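You operate a simulated robot arm through the tools that you are given. There is no shell and no other tool.

You run a simulated two-armed robot. Do the job below in one go: nothing can be reset, and whatever is moved stays where it is left.

## Task
Lock the stop at 72 cm and draw the line there.
Fine: the purple knob locks it; one line only; stand the marker back in its holder. Set down upright: marker. A coat counts when it lies all over at full strength: go over it till it gets no stronger.

The check looks at the end state, three seconds after you hand in, the way a careful person would. Anything else that was tipped, shoved, dropped, spilled or broken makes it a failure.

## Robot
Two 7-joint arms with two-finger parallel grippers on one trunk that stands fixed in place. Base frame: the origin is at the foot of the trunk, x ahead of it, y to its left, z up. Readings come in mm, degrees, newtons and seconds.
The left shoulder is at [50, 168, 1157], the right one opposite. With the tool pointing down near the work surface each hand reaches from about 100 to 640 mm from the base axis, measured 20 degrees to its own side. Payload 1.57 kg a hand.
The TCP of each hand is the grasp point between the finger pads, 30 mm short of the fingertips. In the tool frame z runs along the fingers and y along their closing line. Largest opening 80 mm; finger width 17, thickness 12; the body of the gripper, 40 by 82 mm, starts 80 mm behind the TCP.
Orientation is that of the tool frame in the base frame, as a unit quaternion [w, x, y, z]. With the fingers straight down and closing along the base's y, the tool's x points along the base's -x, its y along +y and its z along -z.

## Interface
- The arms move only by the tool send_rows. It takes "left_rows", "right_rows" or both (then of equal length, played together; a hand with none holds still); each is a list of rows, each an object (a shift or turn left out is 0, a gripper value left out holds the last) with "offset": the shift along the tool's x, y, z in mm, a list of three; "rot": the turn, a rotation vector about the tool's x, y, z in degrees, a list of three. In form: [{"offset": [tx, ty, tz], "rot": [wx, wy, wz]}, ...]. A call has 1 to 20 rows; each row shifts and turns the commanded pose from where the row before left it, along the tool's axes as they then stand. "left_gripper" and "right_gripper" are, for a hand that has rows, the opening in per cent of the stroke, from 0 (shut) to 100 (fully open), set as the call begins (left out, the last holds). Rows are played at 5 a second. More than 50 mm and 8.6 degrees between two rows, or a gripper value outside its range, and nothing of the call is played. A pose out of reach is approached as far as the arm can. The call stops where the force on the tool passes 40 N (or 10 N more than at its start, if that is more) or the arm is blocked; 0.2 s more then pass. Each finger travels about 45 mm/s and halts on what it meets, pressing with about 21 N; the grip force reading is that of the motor and also rises with nothing between the fingers. The clock runs only during rows and for 0.2 s after the last one: add rows that do not move to give the fingers time. The reply holds the time, the measured pose of the TCP, the force on the tool along the base axes, the opening and the grip force, in the units named above and with some noise, with the torque about the TCP (base axes, N m) and any sound that the robot's microphone picked up.
- Cameras (640 x 400 px; columns grow to the right, rows downward): "scene" is now at [117.3, -41.8, 1372.5]; the picture's right is [-0.44, -0.90, 0.00], its down [-0.47, 0.23, -0.85] and it looks along [0.76, -0.37, -0.52] (base axes); focal length 308 px, centre (320, 200). "left" rides on the left gripper at [72, 7, -122] in its tool frame; the picture's right is [-0.09, 1.00, 0.00], its down [-0.84, -0.08, -0.54] and it looks along [-0.54, -0.05, 0.84] (tool axes); focal length 238 px, centre (320, 200). "right" rides on the right gripper at [72, -7, -122] in its tool frame; the picture's right is [0.09, 1.00, 0.00], its down [-0.84, 0.08, -0.54] and it looks along [-0.54, 0.05, 0.84] (tool axes); focal length 238 px, centre (320, 200). There is no depth. A picture from a camera that has moved, and an enlarged one, comes with that camera's place and axes in the base frame and with its lens.
- snapshot(camera): a new picture of that camera. It takes no simulated time.
- move_column(by): slides the trunk up (or, below 0, down) by that many mm; the arms and the scene camera ride with it, the base frame stays. It gives what a move gives, with no picture.
- pan_tilt(pan, tilt): turns the head with the scene camera to pan (to the left, within 80 degrees either way) and tilt (down, from -29 to 69), counted from straight ahead of the robot. It gives what a move gives.
- close_up(camera, box): a new picture of the part [left, top, right, bottom] of that camera's present view, enlarged. It takes no simulated time.
- sign_off(): hands the job in; it is judged then, once.

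Nothing tells you positions but the pictures and the camera data. Unless the task says otherwise, let go and move clear before handing in.

The tools are called after ">>>" by a JSON object that holds its "op" and its "data". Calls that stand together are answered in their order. send_rows: Moves the arms, as the interface text tells. Its arguments: {"type":"object","properties":{"left_rows":{"type":"array"},"left_gripper":{"type":"number"},"right_rows":{"type":"array"},"right_gripper":{"type":"number"}},"required":[]} The other tools are called the same way: move_column (by) slides the trunk up or down; pan_tilt (pan, tilt) turns the head that bears the scene camera; snapshot (camera) takes a picture; close_up (camera, box) takes an enlarged picture of a part of a camera's view; sign_off () hands the job in.

At the start:

```text
t: 0.0
left_ee_pos: [407.4, -57.6, 1165.0]
left_tool_rot: [-0.001, -0.001, 1.0, 0.0]
left_ft_force: [-0.1, 0.2, 0.4]
left_ft_torque: [-0.03, 0.01, -0.01]
left_width: 80.0
left_finger_force: 0.0
right_ee_pos: [312.0, -356.9, 1055.3]
right_tool_rot: [-0.001, 0.001, 1.0, -0.001]
right_ft_force: [0.1, 0.5, -0.3]
right_ft_torque: [0.01, 0.0, -0.01]
right_width: 80.1
right_finger_force: 0.0
trunk travel left (down, up): [-325.0, 118.0]
head pan, tilt: [-26.0, 31.6]
```

scene: 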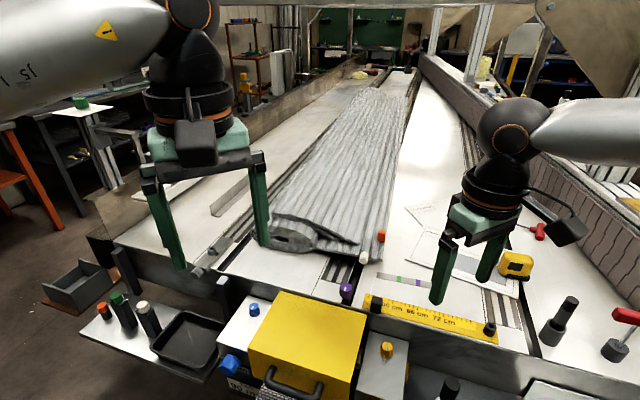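
right: 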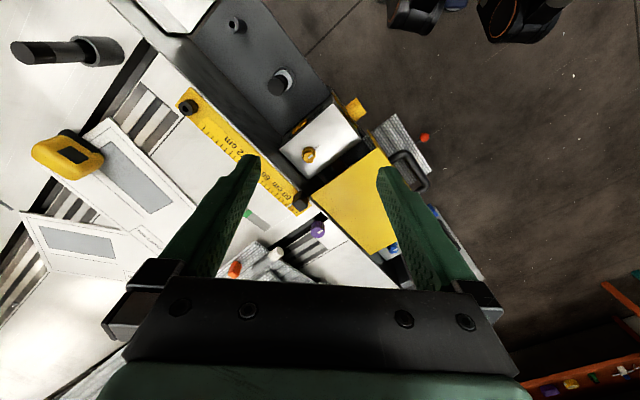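
left: 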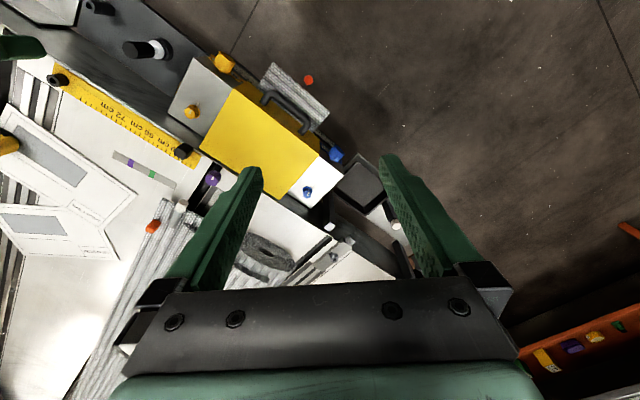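

I see a workbench with a yellow ruler (cm marks), a purple knob near its left end, several markers and knobs. I'll take enlarged views before moving anything.

>>> {"op": "close_up", "data": {"camera": "scene", "box": [320, 220, 520, 345]}}

>>> {"op": "close_up", "data": {"camera": "scene", "box": [80, 250, 280, 400]}}

>>> {"op": "close_up", "data": {"camera": "scene", "box": [480, 220, 640, 400]}}

>>> {"op": "close_up", "data": {"camera": "right", "box": [120, 40, 420, 290]}}

>>> {"op": "close_up", "data": {"camera": "left", "box": [0, 30, 260, 260]}}

```text
3.20 times, centred on (420, 282) of scene
camera zoom: at [117.3, -41.8, 1372.5], right [-0.44, -0.9, 0.0], down [-0.47, 0.23, -0.85], along [0.76, -0.37, -0.52], focal length 986 px, centre (0, -64)
```

zoom: 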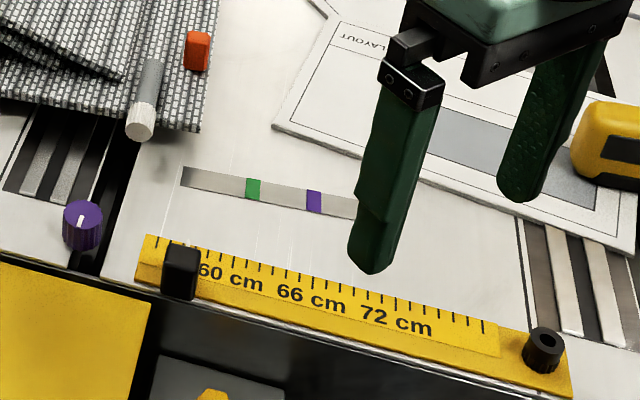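

```text
2.67 times, centred on (180, 325) of scene
camera zoom: at [117.3, -41.8, 1372.5], right [-0.44, -0.9, 0.0], down [-0.47, 0.23, -0.85], along [0.76, -0.37, -0.52], focal length 822 px, centre (693, -133)
```

zoom: 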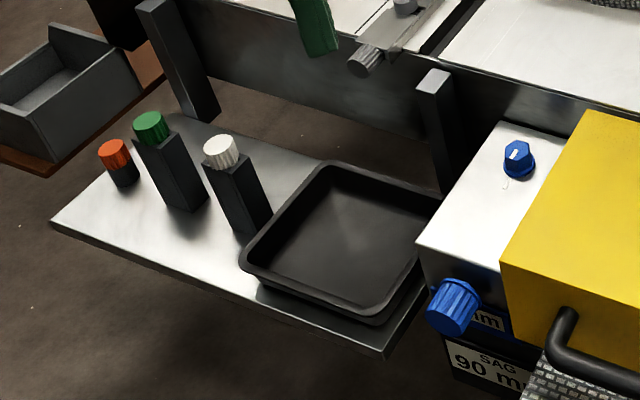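

```text
2.22 times, centred on (560, 310) of scene
camera zoom: at [117.3, -41.8, 1372.5], right [-0.44, -0.9, 0.0], down [-0.47, 0.23, -0.85], along [0.76, -0.37, -0.52], focal length 685 px, centre (-213, -44)
```

zoom: 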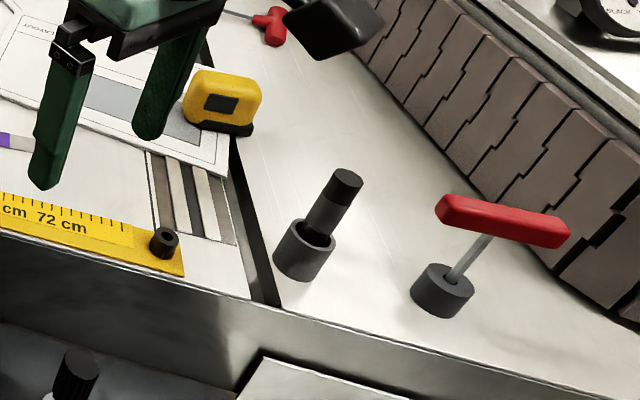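

```text
1.60 times, centred on (270, 165) of right
camera zoom: at [240.4, -362.0, 1178.4], right [-0.09, 1.0, 0.0], down [0.84, 0.08, 0.54], along [0.54, 0.05, -0.84], focal length 381 px, centre (400, 256)
```

zoom: 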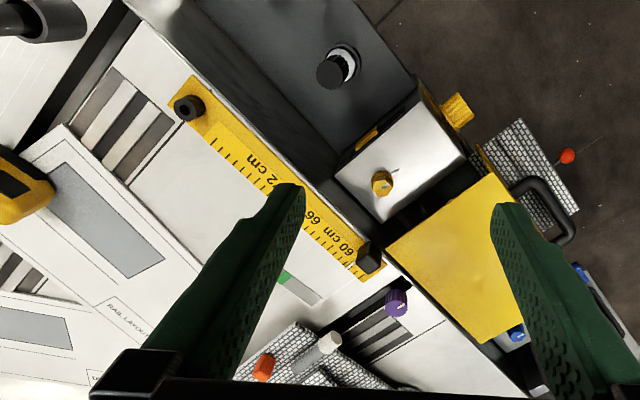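

```text
1.74 times, centred on (130, 145) of left
camera zoom: at [335.3, -50.4, 1287.0], right [0.09, 1.0, 0.0], down [0.84, -0.08, 0.54], along [0.54, -0.05, -0.84], focal length 414 px, centre (650, 296)
```

zoom: 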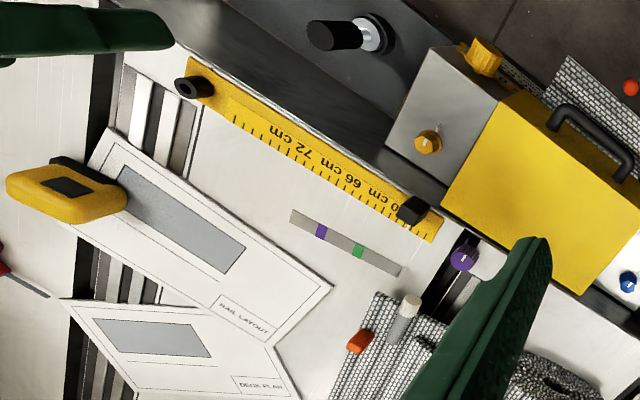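

The ruler with a black block (probably the stop), a purple knob left of it, and several pens are on the bench. I'll aim the head at the ruler and move the right hand up and back to get a clear view.

>>> {"op": "pan_tilt", "data": {"pan": -38, "tilt": 50}}

>>> {"op": "send_rows", "data": {"right_rows": [{"offset": [30, 0, -40]}, {"offset": [30, 0, -40]}, {"offset": [30, -30, -20]}, {"offset": [20, -40, 0]}, {"offset": [0, -40, 0]}, {"offset": [0, -40, 0]}]}}

>>> {"op": "snapshot", "data": {"camera": "scene"}}

>>> {"op": "snapshot", "data": {"camera": "right"}}

```text
t: 0.8
left_ee_pos: [407.9, -58.7, 1165.0]
left_tool_rot: [0.0, -0.001, 1.0, 0.001]
left_ft_force: [0.4, 0.0, -0.3]
left_ft_torque: [0.0, 0.01, -0.01]
left_width: 80.0
left_finger_force: 0.1
right_ee_pos: [312.2, -357.6, 1055.3]
right_tool_rot: [0.0, 0.0, 1.0, 0.0]
right_ft_force: [0.5, -0.5, 0.5]
right_ft_torque: [0.01, 0.03, 0.01]
right_width: 80.0
right_finger_force: 0.0
trunk travel left (down, up): [-325.0, 118.0]
head pan, tilt: [-38.0, 50.0]
```

```text
t: 2.2
left_ee_pos: [407.3, -57.9, 1165.1]
left_tool_rot: [0.0, -0.001, 1.0, 0.001]
left_ft_force: [-0.3, 0.9, -0.3]
left_ft_torque: [0.02, -0.03, -0.02]
left_width: 80.5
left_finger_force: 0.0
right_ee_pos: [202.0, -508.8, 1157.5]
right_tool_rot: [0.0, 0.001, 1.0, -0.001]
right_ft_force: [0.2, -0.5, -0.2]
right_ft_torque: [0.01, 0.02, -0.01]
right_width: 80.0
right_finger_force: 0.1
trunk travel left (down, up): [-325.0, 118.0]
head pan, tilt: [-38.0, 50.0]
```

```text
taken
camera scene: at [97.3, -50.1, 1345.5], right [-0.62, -0.79, 0.0], down [-0.6, 0.47, -0.64], along [0.51, -0.4, -0.77], focal length 308 px, centre (320, 200)
```

scene: 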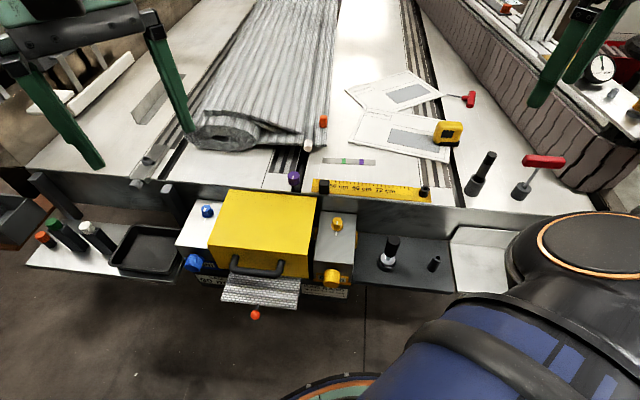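

```text
taken
camera right: at [130.5, -513.2, 1280.4], right [-0.09, 1.0, 0.0], down [0.84, 0.08, 0.54], along [0.54, 0.05, -0.84], focal length 238 px, centre (320, 200)
```

right: 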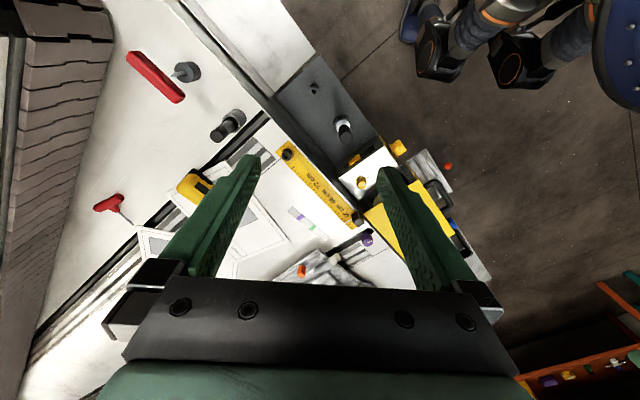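

>>> {"op": "close_up", "data": {"camera": "scene", "box": [280, 140, 440, 240]}}

>>> {"op": "close_up", "data": {"camera": "scene", "box": [370, 140, 530, 280]}}

>>> {"op": "close_up", "data": {"camera": "scene", "box": [20, 170, 360, 330]}}

>>> {"op": "close_up", "data": {"camera": "right", "box": [240, 60, 440, 290]}}

>>> {"op": "close_up", "data": {"camera": "scene", "box": [310, 90, 420, 170]}}

```text
4.00 times, centred on (360, 190) of scene
camera zoom: at [97.3, -50.1, 1345.5], right [-0.62, -0.79, 0.0], down [-0.6, 0.47, -0.64], along [0.51, -0.4, -0.77], focal length 1232 px, centre (160, 240)
```

zoom: 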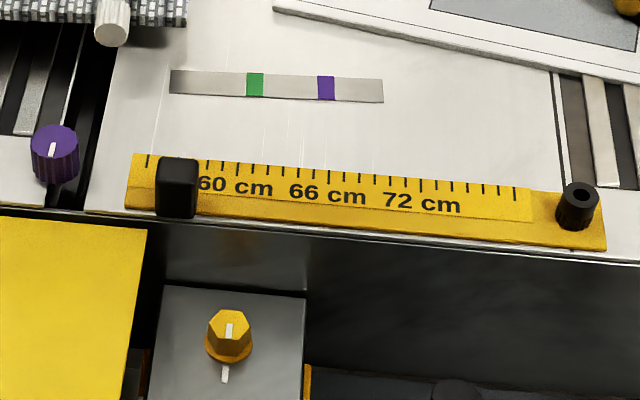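

```text
2.86 times, centred on (450, 210) of scene
camera zoom: at [97.3, -50.1, 1345.5], right [-0.62, -0.79, 0.0], down [-0.6, 0.47, -0.64], along [0.51, -0.4, -0.77], focal length 880 px, centre (-51, 171)
```

zoom: 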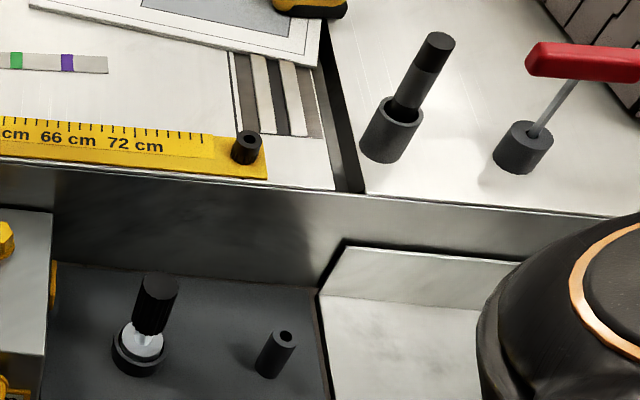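

```text
1.88 times, centred on (190, 250) of scene
camera zoom: at [97.3, -50.1, 1345.5], right [-0.62, -0.79, 0.0], down [-0.6, 0.47, -0.64], along [0.51, -0.4, -0.77], focal length 580 px, centre (565, 106)
```

zoom: 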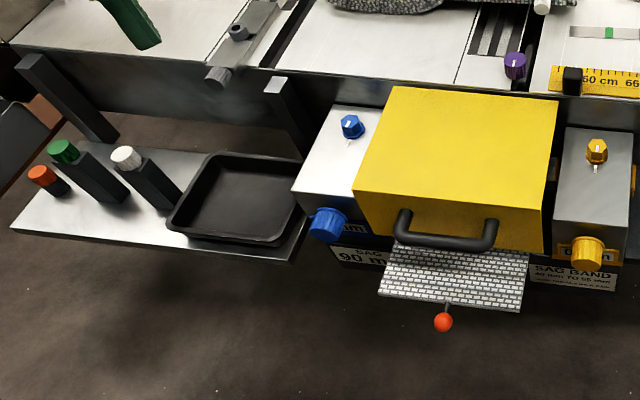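

```text
1.74 times, centred on (340, 175) of right
camera zoom: at [130.5, -513.2, 1280.4], right [-0.09, 1.0, 0.0], down [0.84, 0.08, 0.54], along [0.54, 0.05, -0.84], focal length 414 px, centre (285, 244)
```

zoom: 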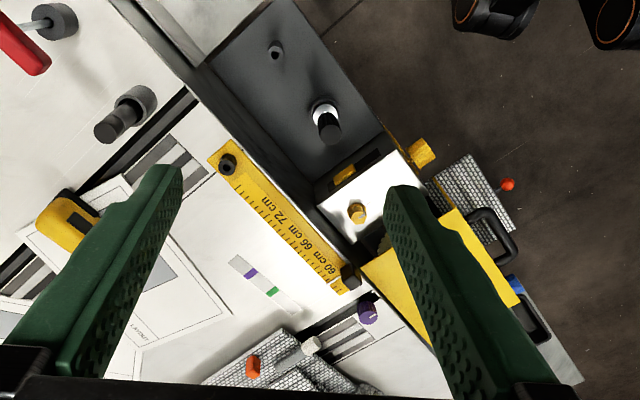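

```text
5.00 times, centred on (365, 130) of scene
camera zoom: at [97.3, -50.1, 1345.5], right [-0.62, -0.79, 0.0], down [-0.6, 0.47, -0.64], along [0.51, -0.4, -0.77], focal length 1540 px, centre (95, 550)
```

zoom: 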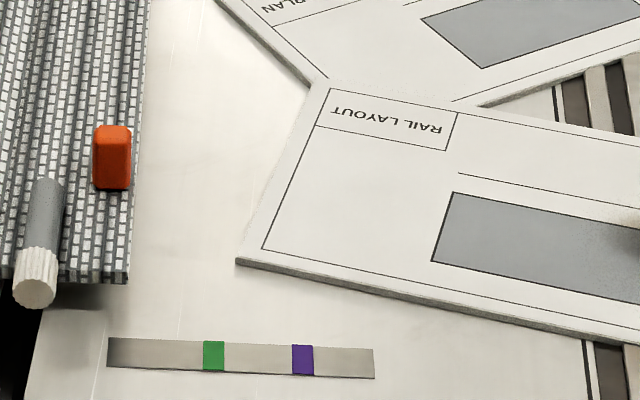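

The ruler runs from about [505, -376] (black stop block) to [338, -567] (dark post) on a bench turned about 40° from me. I'll lower the right hand for closer views of the stop, the dark panel and the cup.

>>> {"op": "send_rows", "data": {"right_rows": [{"offset": [-20, 0, 40]}, {"offset": [-20, 0, 40]}, {"offset": [-20, 0, 40]}, {"offset": [0, 0, 30]}]}}

>>> {"op": "snapshot", "data": {"camera": "right"}}

>>> {"op": "close_up", "data": {"camera": "right", "box": [220, 0, 420, 160]}}

>>> {"op": "close_up", "data": {"camera": "right", "box": [60, 0, 260, 160]}}

```text
t: 3.2
left_ee_pos: [407.2, -57.7, 1165.3]
left_tool_rot: [-0.001, -0.001, 1.0, 0.0]
left_ft_force: [0.0, 0.1, -0.3]
left_ft_torque: [0.01, 0.02, -0.01]
left_width: 79.9
left_finger_force: 0.1
right_ee_pos: [261.3, -506.2, 1006.6]
right_tool_rot: [0.001, 0.001, 1.0, 0.0]
right_ft_force: [-0.3, -0.1, -0.3]
right_ft_torque: [0.0, -0.03, -0.03]
right_width: 80.0
right_finger_force: 0.0
trunk travel left (down, up): [-325.0, 118.0]
head pan, tilt: [-38.0, 50.0]
```

```text
taken
camera right: at [190.3, -511.8, 1129.0], right [-0.09, 1.0, 0.0], down [0.84, 0.08, 0.54], along [0.54, 0.05, -0.84], focal length 238 px, centre (320, 200)
```

right: 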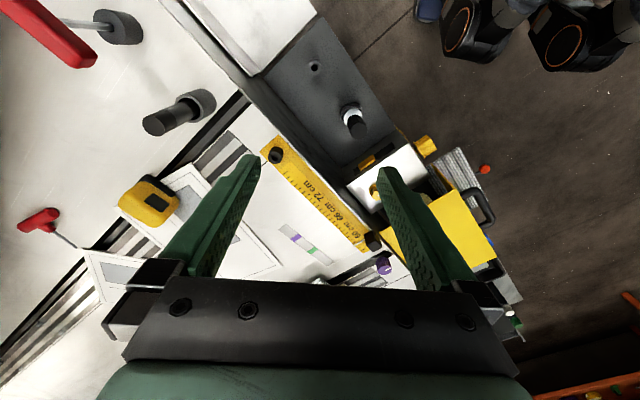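

```text
2.50 times, centred on (320, 80) of right
camera zoom: at [190.3, -511.8, 1129.0], right [-0.09, 1.0, 0.0], down [0.84, 0.08, 0.54], along [0.54, 0.05, -0.84], focal length 596 px, centre (320, 500)
```

zoom: 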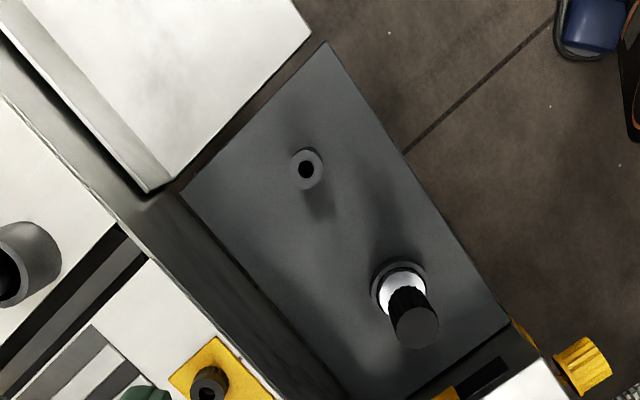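

```text
2.50 times, centred on (160, 80) of right
camera zoom: at [190.3, -511.8, 1129.0], right [-0.09, 1.0, 0.0], down [0.84, 0.08, 0.54], along [0.54, 0.05, -0.84], focal length 596 px, centre (720, 500)
```

zoom: 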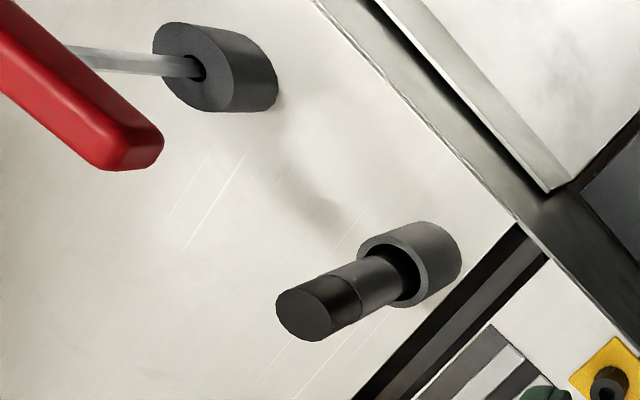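

The candidate marker is the grey/black one standing in the cup at the right, near [278, -694]. Next I bring the right hand over the ruler's near side to read the scale and the stop closely.

>>> {"op": "send_rows", "data": {"right_rows": [{"offset": [-40, 15, 0]}, {"offset": [-40, 15, 0]}, {"offset": [-20, 6, 30]}, {"offset": [0, 0, 20]}]}}

>>> {"op": "snapshot", "data": {"camera": "right"}}

>>> {"op": "close_up", "data": {"camera": "right", "box": [240, 60, 400, 160]}}

>>> {"op": "close_up", "data": {"camera": "right", "box": [290, 150, 410, 270]}}

```text
t: 4.2
left_ee_pos: [407.4, -58.6, 1164.6]
left_tool_rot: [-0.001, -0.001, 1.0, 0.0]
left_ft_force: [-0.2, 0.1, 0.8]
left_ft_torque: [0.01, 0.02, -0.03]
left_width: 79.9
left_finger_force: 0.0
right_ee_pos: [362.0, -470.8, 956.8]
right_tool_rot: [0.0, 0.0, 1.0, 0.0]
right_ft_force: [0.7, 0.6, 0.9]
right_ft_torque: [-0.01, 0.0, 0.01]
right_width: 80.1
right_finger_force: 0.0
trunk travel left (down, up): [-325.0, 118.0]
head pan, tilt: [-38.0, 50.0]
```

```text
taken
camera right: at [290.3, -476.3, 1079.9], right [-0.09, 1.0, 0.0], down [0.84, 0.08, 0.54], along [0.54, 0.05, -0.84], focal length 238 px, centre (320, 200)
```

right: 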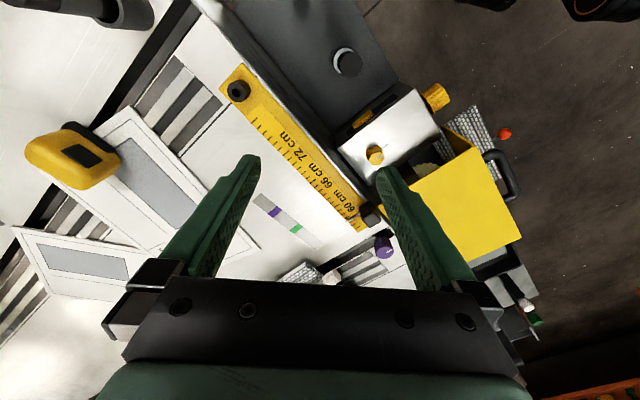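

```text
4.00 times, centred on (320, 110) of right
camera zoom: at [290.3, -476.3, 1079.9], right [-0.09, 1.0, 0.0], down [0.84, 0.08, 0.54], along [0.54, 0.05, -0.84], focal length 953 px, centre (320, 560)
```

zoom: 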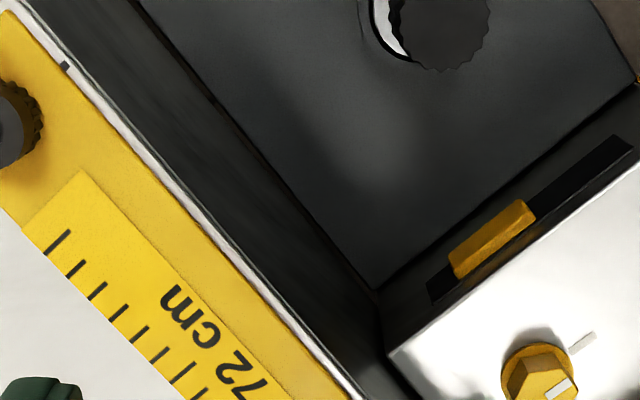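

```text
3.33 times, centred on (350, 210) of right
camera zoom: at [290.3, -476.3, 1079.9], right [-0.09, 1.0, 0.0], down [0.84, 0.08, 0.54], along [0.54, 0.05, -0.84], focal length 794 px, centre (220, 167)
```

zoom: 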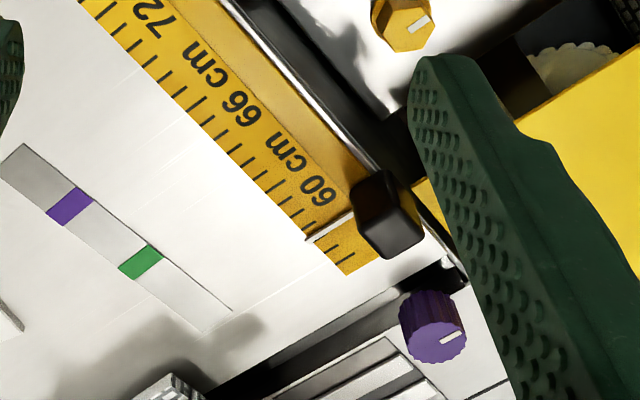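

>>> {"op": "close_up", "data": {"camera": "right", "box": [340, 185, 400, 235]}}

>>> {"op": "close_up", "data": {"camera": "scene", "box": [300, 170, 380, 220]}}

>>> {"op": "close_up", "data": {"camera": "left", "box": [140, 120, 240, 220]}}

>>> {"op": "close_up", "data": {"camera": "left", "box": [30, 60, 210, 170]}}

```text
8.00 times, centred on (370, 210) of right
camera zoom: at [290.3, -476.3, 1079.9], right [-0.09, 1.0, 0.0], down [0.84, 0.08, 0.54], along [0.54, 0.05, -0.84], focal length 1907 px, centre (-80, 120)
```

zoom: 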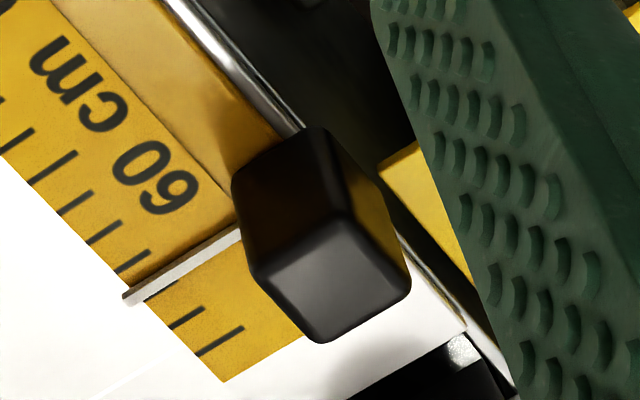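

```text
8.00 times, centred on (340, 195) of scene
camera zoom: at [97.4, -49.9, 1345.6], right [-0.62, -0.79, 0.0], down [-0.6, 0.47, -0.64], along [0.51, -0.4, -0.77], focal length 2465 px, centre (160, 240)
```

zoom: 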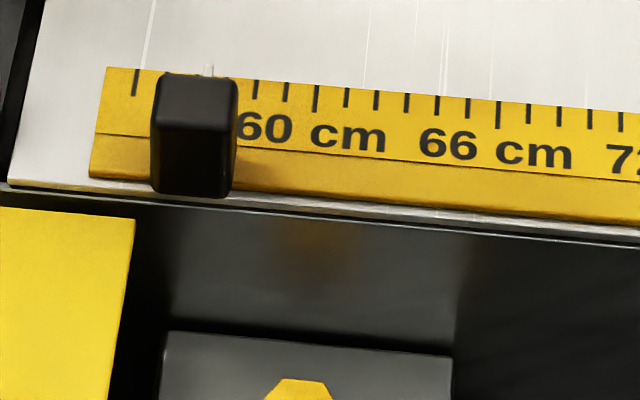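

```text
4.00 times, centred on (190, 170) of left
camera zoom: at [335.3, -50.4, 1287.0], right [0.09, 1.0, 0.0], down [0.84, -0.08, 0.54], along [0.54, -0.05, -0.84], focal length 953 px, centre (840, 320)
```

zoom: 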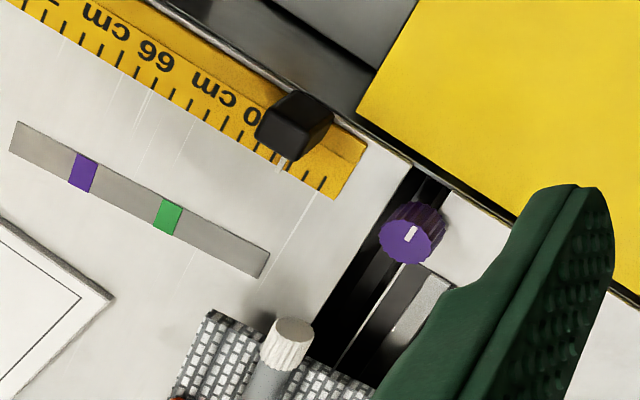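

```text
3.56 times, centred on (120, 115) of left
camera zoom: at [335.3, -50.4, 1287.0], right [0.09, 1.0, 0.0], down [0.84, -0.08, 0.54], along [0.54, -0.05, -0.84], focal length 848 px, centre (1031, 502)
```

zoom: 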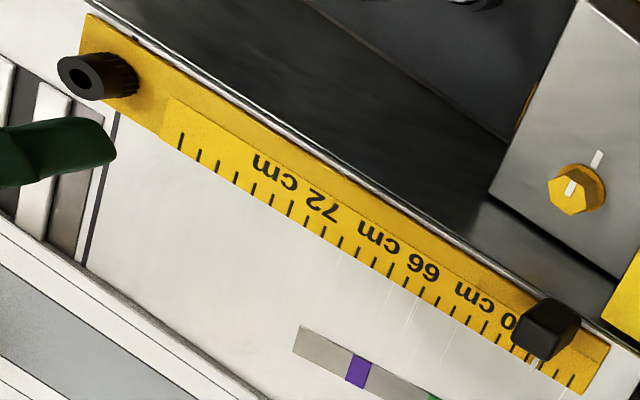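

The stop's thin pointer stands near 56 cm on a 54–78 cm scale. I'll move the right hand further forward for a closer look at the strip, the purple knob and the bench surface beyond the ruler.

>>> {"op": "send_rows", "data": {"right_rows": [{"offset": [-40, 20, 0]}, {"offset": [-40, 20, 0]}, {"offset": [-20, 20, 0]}]}}

>>> {"op": "snapshot", "data": {"camera": "right"}}

>>> {"op": "close_up", "data": {"camera": "right", "box": [240, 60, 400, 160]}}

>>> {"op": "close_up", "data": {"camera": "right", "box": [240, 140, 400, 260]}}

```text
t: 5.0
left_ee_pos: [407.4, -58.7, 1166.1]
left_tool_rot: [0.001, 0.0, 1.0, 0.0]
left_ft_force: [0.0, 0.1, 0.8]
left_ft_torque: [0.05, 0.0, 0.01]
left_width: 79.9
left_finger_force: 0.1
right_ee_pos: [463.5, -411.4, 956.7]
right_tool_rot: [0.0, 0.0, 1.0, 0.001]
right_ft_force: [0.0, 0.2, 0.0]
right_ft_torque: [0.05, 0.0, 0.0]
right_width: 79.7
right_finger_force: 0.1
trunk travel left (down, up): [-325.0, 118.0]
head pan, tilt: [-38.0, 50.0]
```

```text
taken
camera right: at [390.6, -415.7, 1080.4], right [-0.09, 1.0, 0.0], down [0.84, 0.08, 0.54], along [0.54, 0.05, -0.84], focal length 238 px, centre (320, 200)
```

right: 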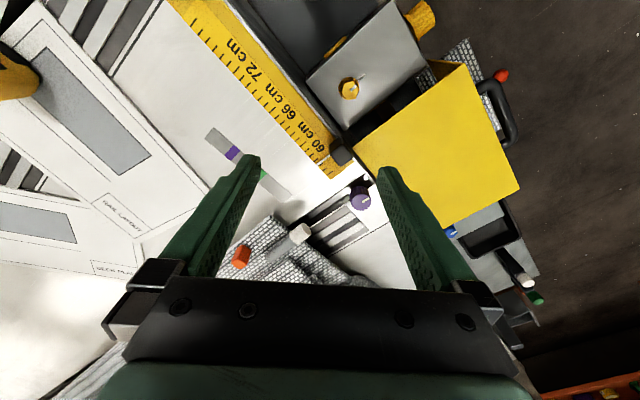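

```text
4.00 times, centred on (320, 110) of right
camera zoom: at [390.6, -415.7, 1080.4], right [-0.09, 1.0, 0.0], down [0.84, 0.08, 0.54], along [0.54, 0.05, -0.84], focal length 953 px, centre (320, 560)
```

zoom: 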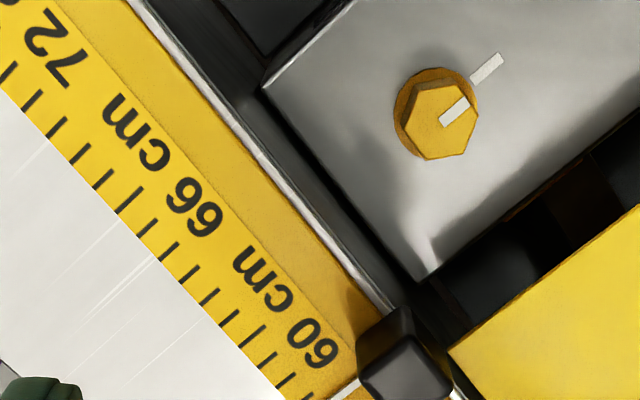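

```text
3.33 times, centred on (320, 200) of right
camera zoom: at [390.6, -415.7, 1080.4], right [-0.09, 1.0, 0.0], down [0.84, 0.08, 0.54], along [0.54, 0.05, -0.84], focal length 794 px, centre (320, 200)
```

zoom: 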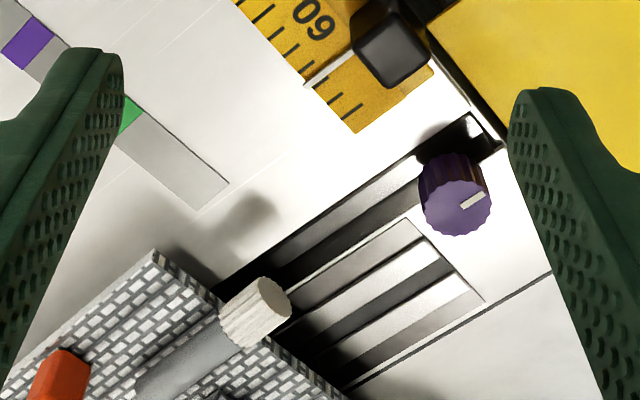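

The strip's green and purple bands lie well left of 72 cm, so the line site is the bench panel beside the ruler at 72. I'll look closely at that area now from the right.

>>> {"op": "send_rows", "data": {"right_rows": [{"offset": [30, -40, 0]}, {"offset": [30, -40, 10]}, {"offset": [20, -30, 30]}, {"offset": [0, 0, 20]}]}}

>>> {"op": "snapshot", "data": {"camera": "right"}}

>>> {"op": "close_up", "data": {"camera": "right", "box": [240, 40, 400, 140]}}

>>> {"op": "close_up", "data": {"camera": "right", "box": [240, 130, 400, 250]}}

>>> {"op": "close_up", "data": {"camera": "right", "box": [80, 40, 250, 160]}}

```text
refused: row 2 steps farther than a row can; nothing moved
```

```text
taken
camera right: at [390.6, -415.7, 1080.4], right [-0.09, 1.0, 0.0], down [0.84, 0.08, 0.54], along [0.54, 0.05, -0.84], focal length 238 px, centre (320, 200)
```

right: 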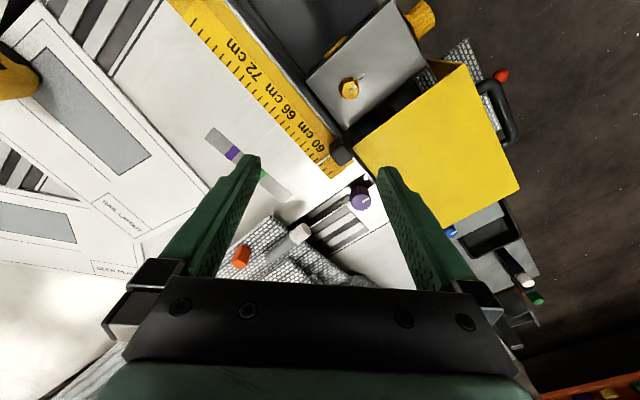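

```text
4.00 times, centred on (320, 90) of right
camera zoom: at [390.6, -415.7, 1080.4], right [-0.09, 1.0, 0.0], down [0.84, 0.08, 0.54], along [0.54, 0.05, -0.84], focal length 953 px, centre (320, 640)
```

zoom: 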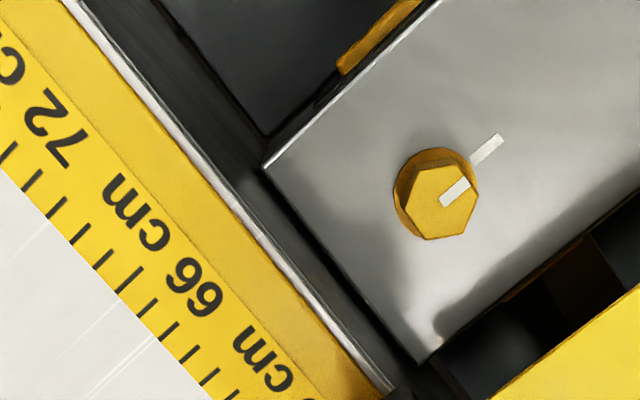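

```text
3.33 times, centred on (320, 190) of right
camera zoom: at [390.6, -415.7, 1080.4], right [-0.09, 1.0, 0.0], down [0.84, 0.08, 0.54], along [0.54, 0.05, -0.84], focal length 794 px, centre (320, 233)
```

zoom: 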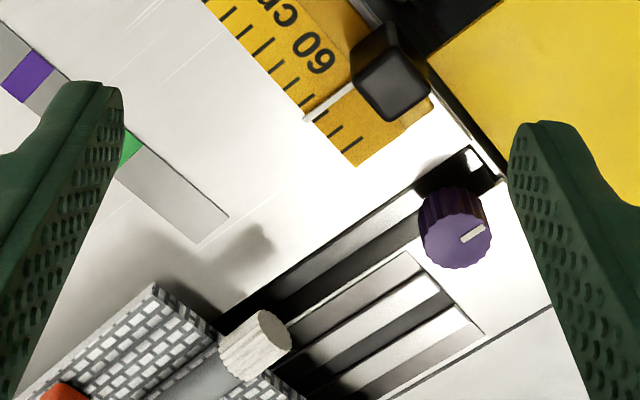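

```text
3.33 times, centred on (165, 100) of right
camera zoom: at [390.6, -415.7, 1080.4], right [-0.09, 1.0, 0.0], down [0.84, 0.08, 0.54], along [0.54, 0.05, -0.84], focal length 794 px, centre (837, 533)
```

zoom: 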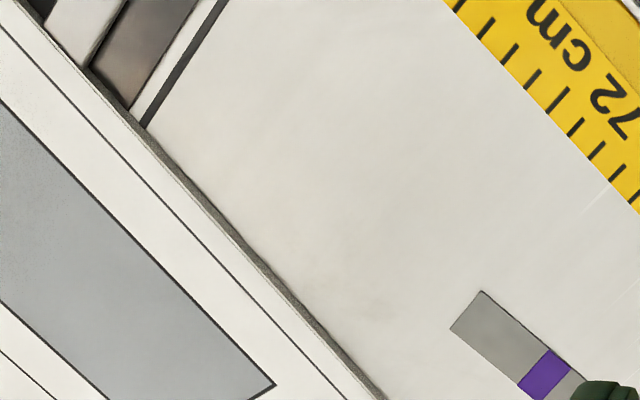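

The previous move was refused (a step was slightly over 50 mm). I repeat it in smaller steps to look at the area around 72 cm.

>>> {"op": "send_rows", "data": {"right_rows": [{"offset": [25, -35, 0]}, {"offset": [25, -35, 10]}, {"offset": [20, -30, 20]}, {"offset": [10, -10, 20]}, {"offset": [0, 0, 10]}]}}

>>> {"op": "snapshot", "data": {"camera": "right"}}

>>> {"op": "close_up", "data": {"camera": "right", "box": [240, 40, 400, 140]}}

>>> {"op": "close_up", "data": {"camera": "right", "box": [240, 130, 400, 250]}}

>>> {"op": "close_up", "data": {"camera": "right", "box": [80, 0, 260, 130]}}

```text
t: 6.2
left_ee_pos: [406.6, -57.3, 1164.7]
left_tool_rot: [0.0, 0.0, 1.0, 0.0]
left_ft_force: [0.6, -0.7, -0.3]
left_ft_torque: [0.0, -0.02, 0.03]
left_width: 80.1
left_finger_force: 0.0
right_ee_pos: [382.0, -520.3, 896.7]
right_tool_rot: [0.001, 0.001, 1.0, 0.0]
right_ft_force: [0.1, 0.3, 1.0]
right_ft_torque: [0.0, 0.0, 0.01]
right_width: 80.0
right_finger_force: 0.0
trunk travel left (down, up): [-325.0, 118.0]
head pan, tilt: [-38.0, 50.0]
```

```text
taken
camera right: at [310.8, -525.6, 1019.7], right [-0.09, 1.0, 0.0], down [0.84, 0.08, 0.54], along [0.54, 0.05, -0.84], focal length 238 px, centre (320, 200)
```

right: 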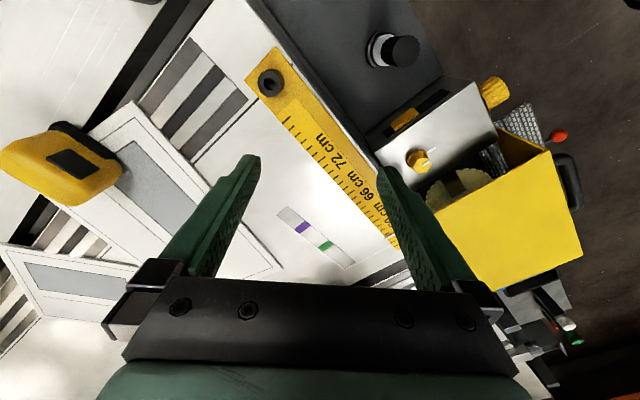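

```text
4.00 times, centred on (320, 90) of right
camera zoom: at [310.8, -525.6, 1019.7], right [-0.09, 1.0, 0.0], down [0.84, 0.08, 0.54], along [0.54, 0.05, -0.84], focal length 953 px, centre (320, 640)
```

zoom: 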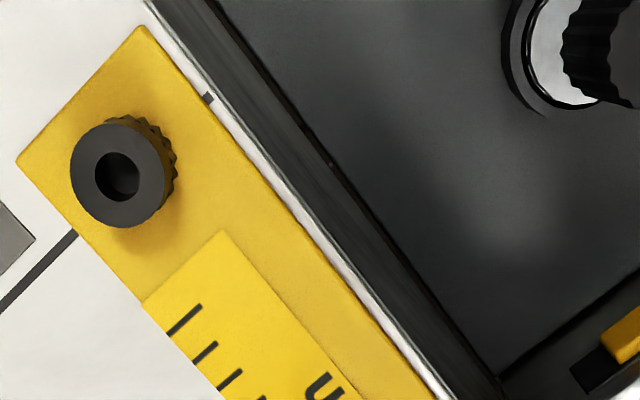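

```text
3.33 times, centred on (320, 190) of right
camera zoom: at [310.8, -525.6, 1019.7], right [-0.09, 1.0, 0.0], down [0.84, 0.08, 0.54], along [0.54, 0.05, -0.84], focal length 794 px, centre (320, 233)
```

zoom: 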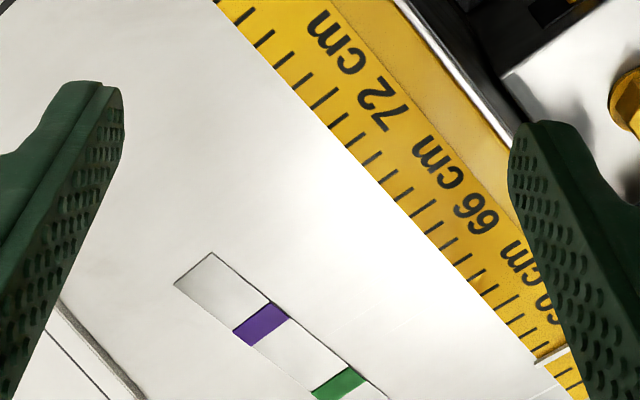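

```text
3.08 times, centred on (170, 65) of right
camera zoom: at [310.8, -525.6, 1019.7], right [-0.09, 1.0, 0.0], down [0.84, 0.08, 0.54], along [0.54, 0.05, -0.84], focal length 733 px, centre (782, 615)
```

zoom: 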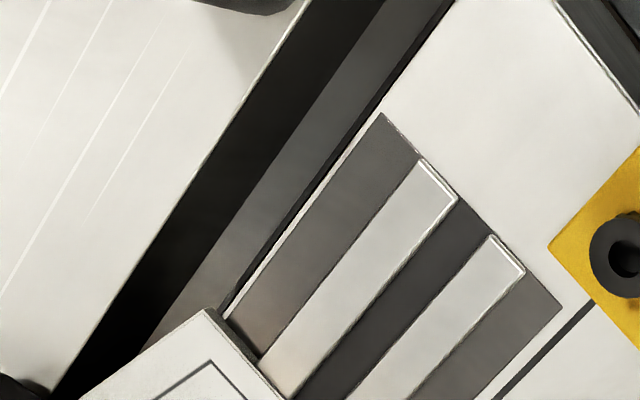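

The area around 72 cm is clean. I check the strip, the knob and the 72 cm mark at the highest zoom before planning the grips.

>>> {"op": "close_up", "data": {"camera": "right", "box": [270, 195, 360, 270]}}

>>> {"op": "close_up", "data": {"camera": "right", "box": [280, 110, 360, 170]}}

>>> {"op": "close_up", "data": {"camera": "scene", "box": [315, 150, 385, 195]}}

>>> {"op": "close_up", "data": {"camera": "scene", "box": [455, 140, 515, 200]}}

>>> {"op": "close_up", "data": {"camera": "scene", "box": [270, 160, 330, 200]}}

```text
5.33 times, centred on (315, 232) of right
camera zoom: at [310.8, -525.6, 1019.7], right [-0.09, 1.0, 0.0], down [0.84, 0.08, 0.54], along [0.54, 0.05, -0.84], focal length 1271 px, centre (347, 27)
```

zoom: 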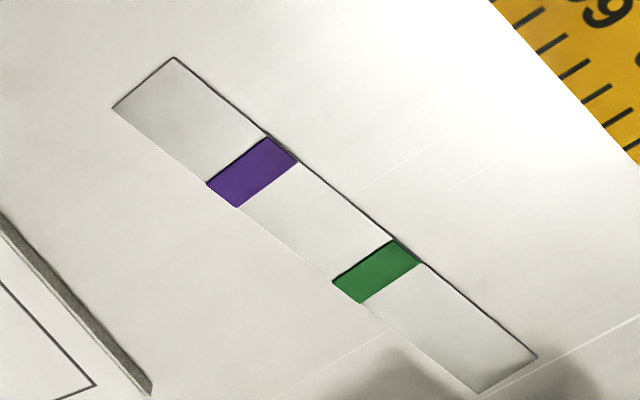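

```text
6.67 times, centred on (320, 140) of right
camera zoom: at [310.8, -525.6, 1019.7], right [-0.09, 1.0, 0.0], down [0.84, 0.08, 0.54], along [0.54, 0.05, -0.84], focal length 1589 px, centre (320, 600)
```

zoom: 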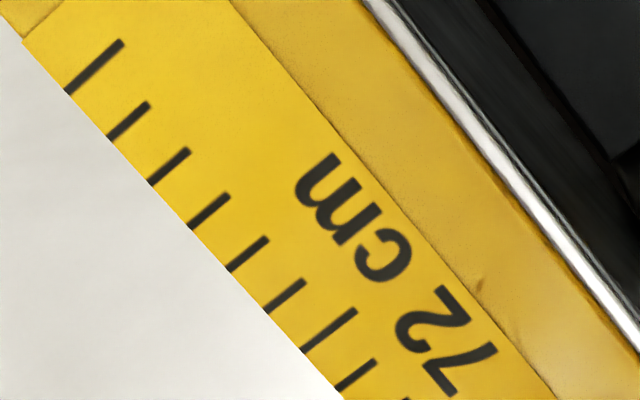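

```text
8.89 times, centred on (350, 172) of scene
camera zoom: at [97.4, -49.9, 1345.6], right [-0.62, -0.79, 0.0], down [-0.6, 0.47, -0.64], along [0.51, -0.4, -0.77], focal length 2738 px, centre (53, 444)
```

zoom: 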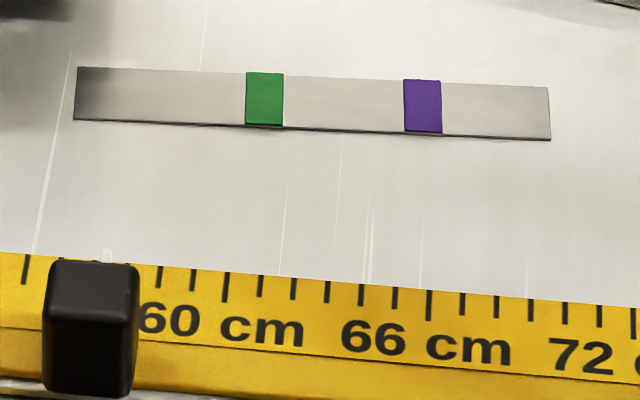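

```text
6.67 times, centred on (485, 170) of scene
camera zoom: at [97.4, -49.9, 1345.6], right [-0.62, -0.79, 0.0], down [-0.6, 0.47, -0.64], along [0.51, -0.4, -0.77], focal length 2054 px, centre (-780, 400)
```

zoom: 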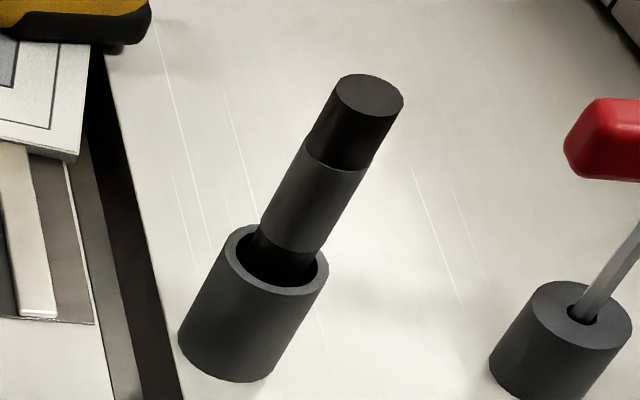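

```text
10.00 times, centred on (300, 180) of scene
camera zoom: at [97.4, -49.9, 1345.6], right [-0.62, -0.79, 0.0], down [-0.6, 0.47, -0.64], along [0.51, -0.4, -0.77], focal length 3081 px, centre (520, 400)
```

zoom: 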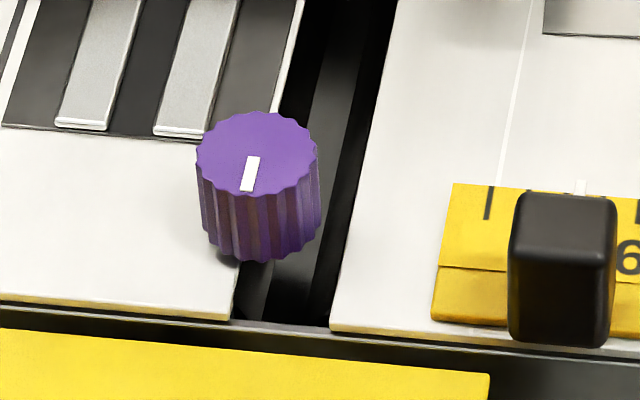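

>>> {"op": "close_up", "data": {"camera": "scene", "box": [365, 220, 455, 285]}}

>>> {"op": "close_up", "data": {"camera": "right", "box": [350, 10, 440, 80]}}

>>> {"op": "close_up", "data": {"camera": "scene", "box": [30, 210, 150, 290]}}

>>> {"op": "close_up", "data": {"camera": "scene", "box": [200, 255, 380, 335]}}

```text
6.15 times, centred on (410, 252) of scene
camera zoom: at [97.4, -49.9, 1345.6], right [-0.62, -0.79, 0.0], down [-0.6, 0.47, -0.64], along [0.51, -0.4, -0.77], focal length 1896 px, centre (-234, -123)
```

zoom: 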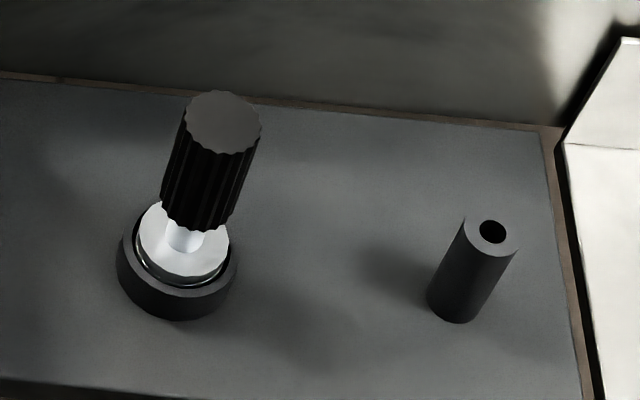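

```text
5.71 times, centred on (395, 45) of right
camera zoom: at [310.8, -525.6, 1019.7], right [-0.09, 1.0, 0.0], down [0.84, 0.08, 0.54], along [0.54, 0.05, -0.84], focal length 1362 px, centre (-109, 1086)
```

zoom: 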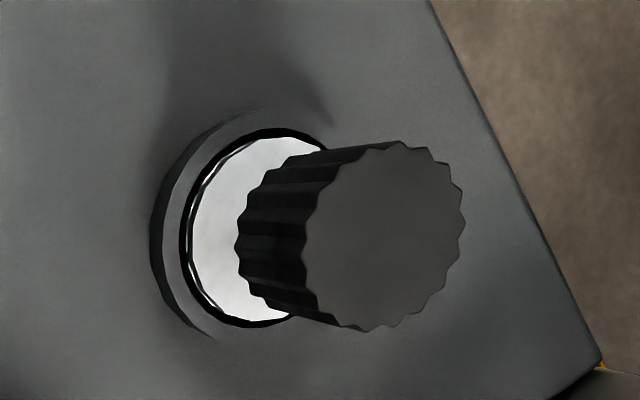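

```text
5.00 times, centred on (90, 250) of scene
camera zoom: at [97.4, -49.9, 1345.6], right [-0.62, -0.79, 0.0], down [-0.6, 0.47, -0.64], along [0.51, -0.4, -0.77], focal length 1540 px, centre (1470, -50)
```

zoom: 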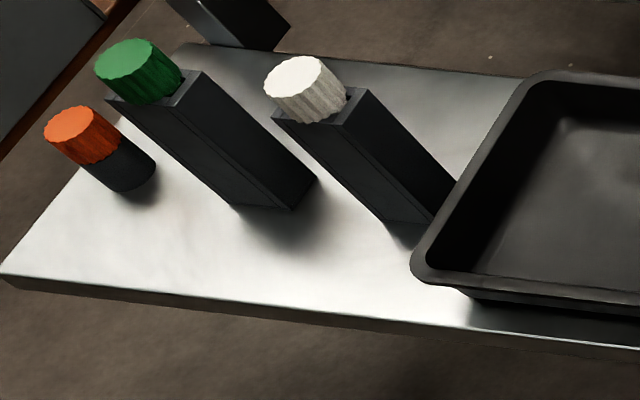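

```text
3.56 times, centred on (290, 295) of scene
camera zoom: at [97.4, -49.9, 1345.6], right [-0.62, -0.79, 0.0], down [-0.6, 0.47, -0.64], along [0.51, -0.4, -0.77], focal length 1095 px, centre (427, -138)
```

zoom: 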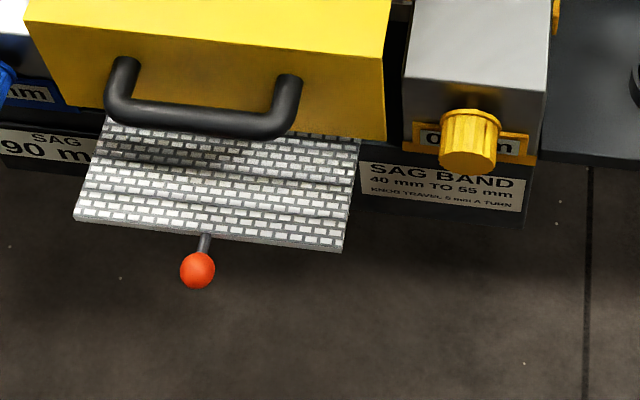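

The only reachable marker is the grey/black one in the cup at about [273, -676]. The bench is turned 45°, the stop block sits near [501, -379] with its top near z 796, and the purple knob near [575, -338]. I'll move the right hand above the stop and turn it 45° so the fingers close along the ruler.

>>> {"op": "send_rows", "data": {"right_rows": [{"offset": [-29.5, 35.25, 0]}, {"offset": [-29.5, 35.25, 0]}, {"offset": [-29.5, 35.25, 0]}, {"offset": [-29.5, 35.25, 0]}, {"rot": [0, 0, 7.5]}, {"rot": [0, 0, 7.5]}, {"rot": [0, 0, 7.5]}, {"rot": [0, 0, 7.5]}, {"rot": [0, 0, 7.5]}, {"rot": [0, 0, 7.5]}]}}

>>> {"op": "snapshot", "data": {"camera": "right"}}

>>> {"op": "snapshot", "data": {"camera": "scene"}}

```text
t: 8.4
left_ee_pos: [407.6, -58.5, 1165.4]
left_tool_rot: [0.0, -0.002, 1.0, 0.0]
left_ft_force: [-0.1, -0.2, -0.4]
left_ft_torque: [-0.01, -0.01, 0.01]
left_width: 79.8
left_finger_force: 0.0
right_ee_pos: [501.3, -379.0, 894.8]
right_tool_rot: [0.001, 0.384, 0.923, 0.0]
right_ft_force: [-0.7, -0.6, -0.4]
right_ft_torque: [0.01, 0.0, 0.0]
right_width: 80.1
right_finger_force: 0.0
trunk travel left (down, up): [-325.0, 118.0]
head pan, tilt: [-38.0, 50.0]
```

```text
taken
camera right: at [445.3, -332.1, 1018.3], right [0.64, 0.77, 0.0], down [0.64, -0.54, 0.54], along [0.42, -0.35, -0.84], focal length 238 px, centre (320, 200)
```

right: 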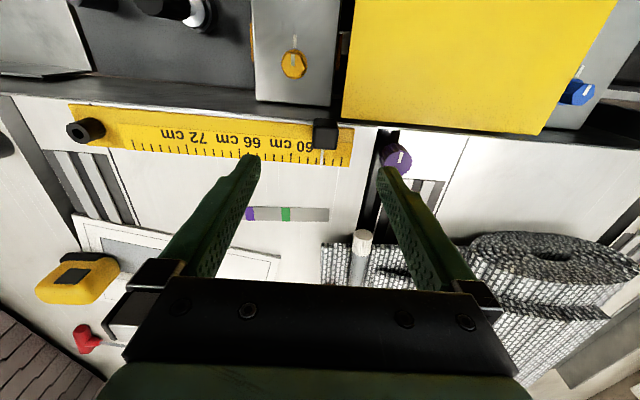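

```text
taken
camera scene: at [97.4, -49.8, 1345.5], right [-0.62, -0.79, 0.0], down [-0.6, 0.47, -0.64], along [0.51, -0.4, -0.77], focal length 308 px, centre (320, 200)
```

scene: 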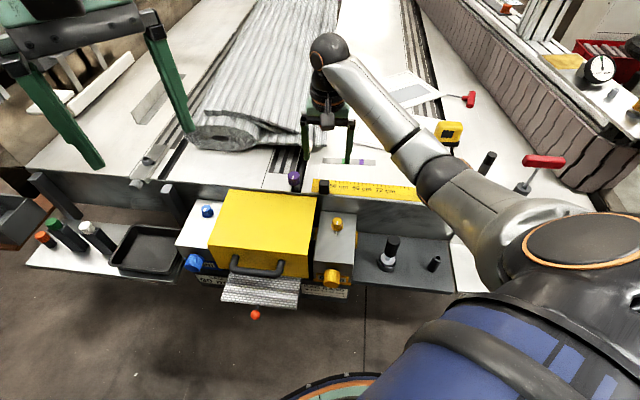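

>>> {"op": "close_up", "data": {"camera": "right", "box": [60, 90, 220, 190]}}

>>> {"op": "close_up", "data": {"camera": "right", "box": [260, 90, 420, 190]}}

```text
4.00 times, centred on (140, 140) of right
camera zoom: at [445.3, -332.1, 1018.3], right [0.64, 0.77, 0.0], down [0.64, -0.54, 0.54], along [0.42, -0.35, -0.84], focal length 953 px, centre (1040, 440)
```

zoom: 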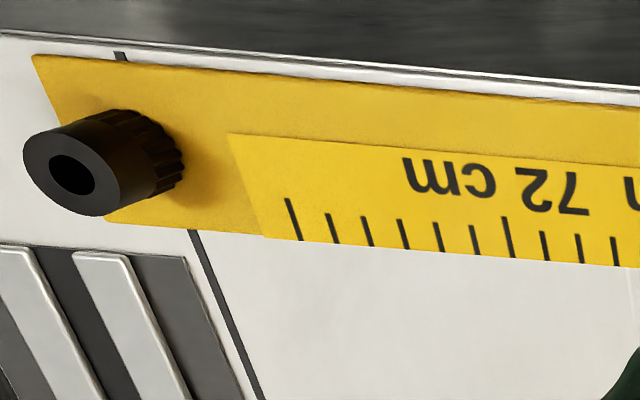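

```text
4.00 times, centred on (340, 140) of right
camera zoom: at [445.3, -332.1, 1018.3], right [0.64, 0.77, 0.0], down [0.64, -0.54, 0.54], along [0.42, -0.35, -0.84], focal length 953 px, centre (240, 440)
```

zoom: 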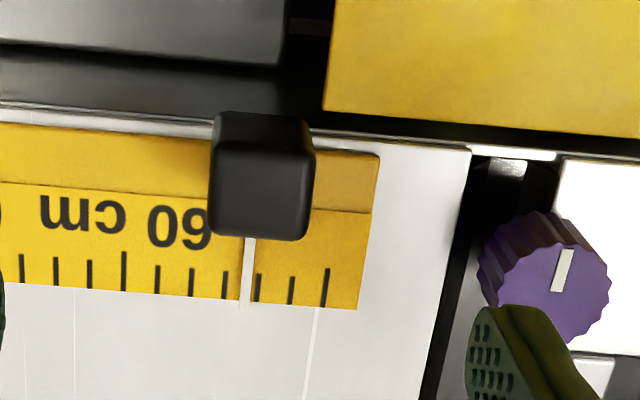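

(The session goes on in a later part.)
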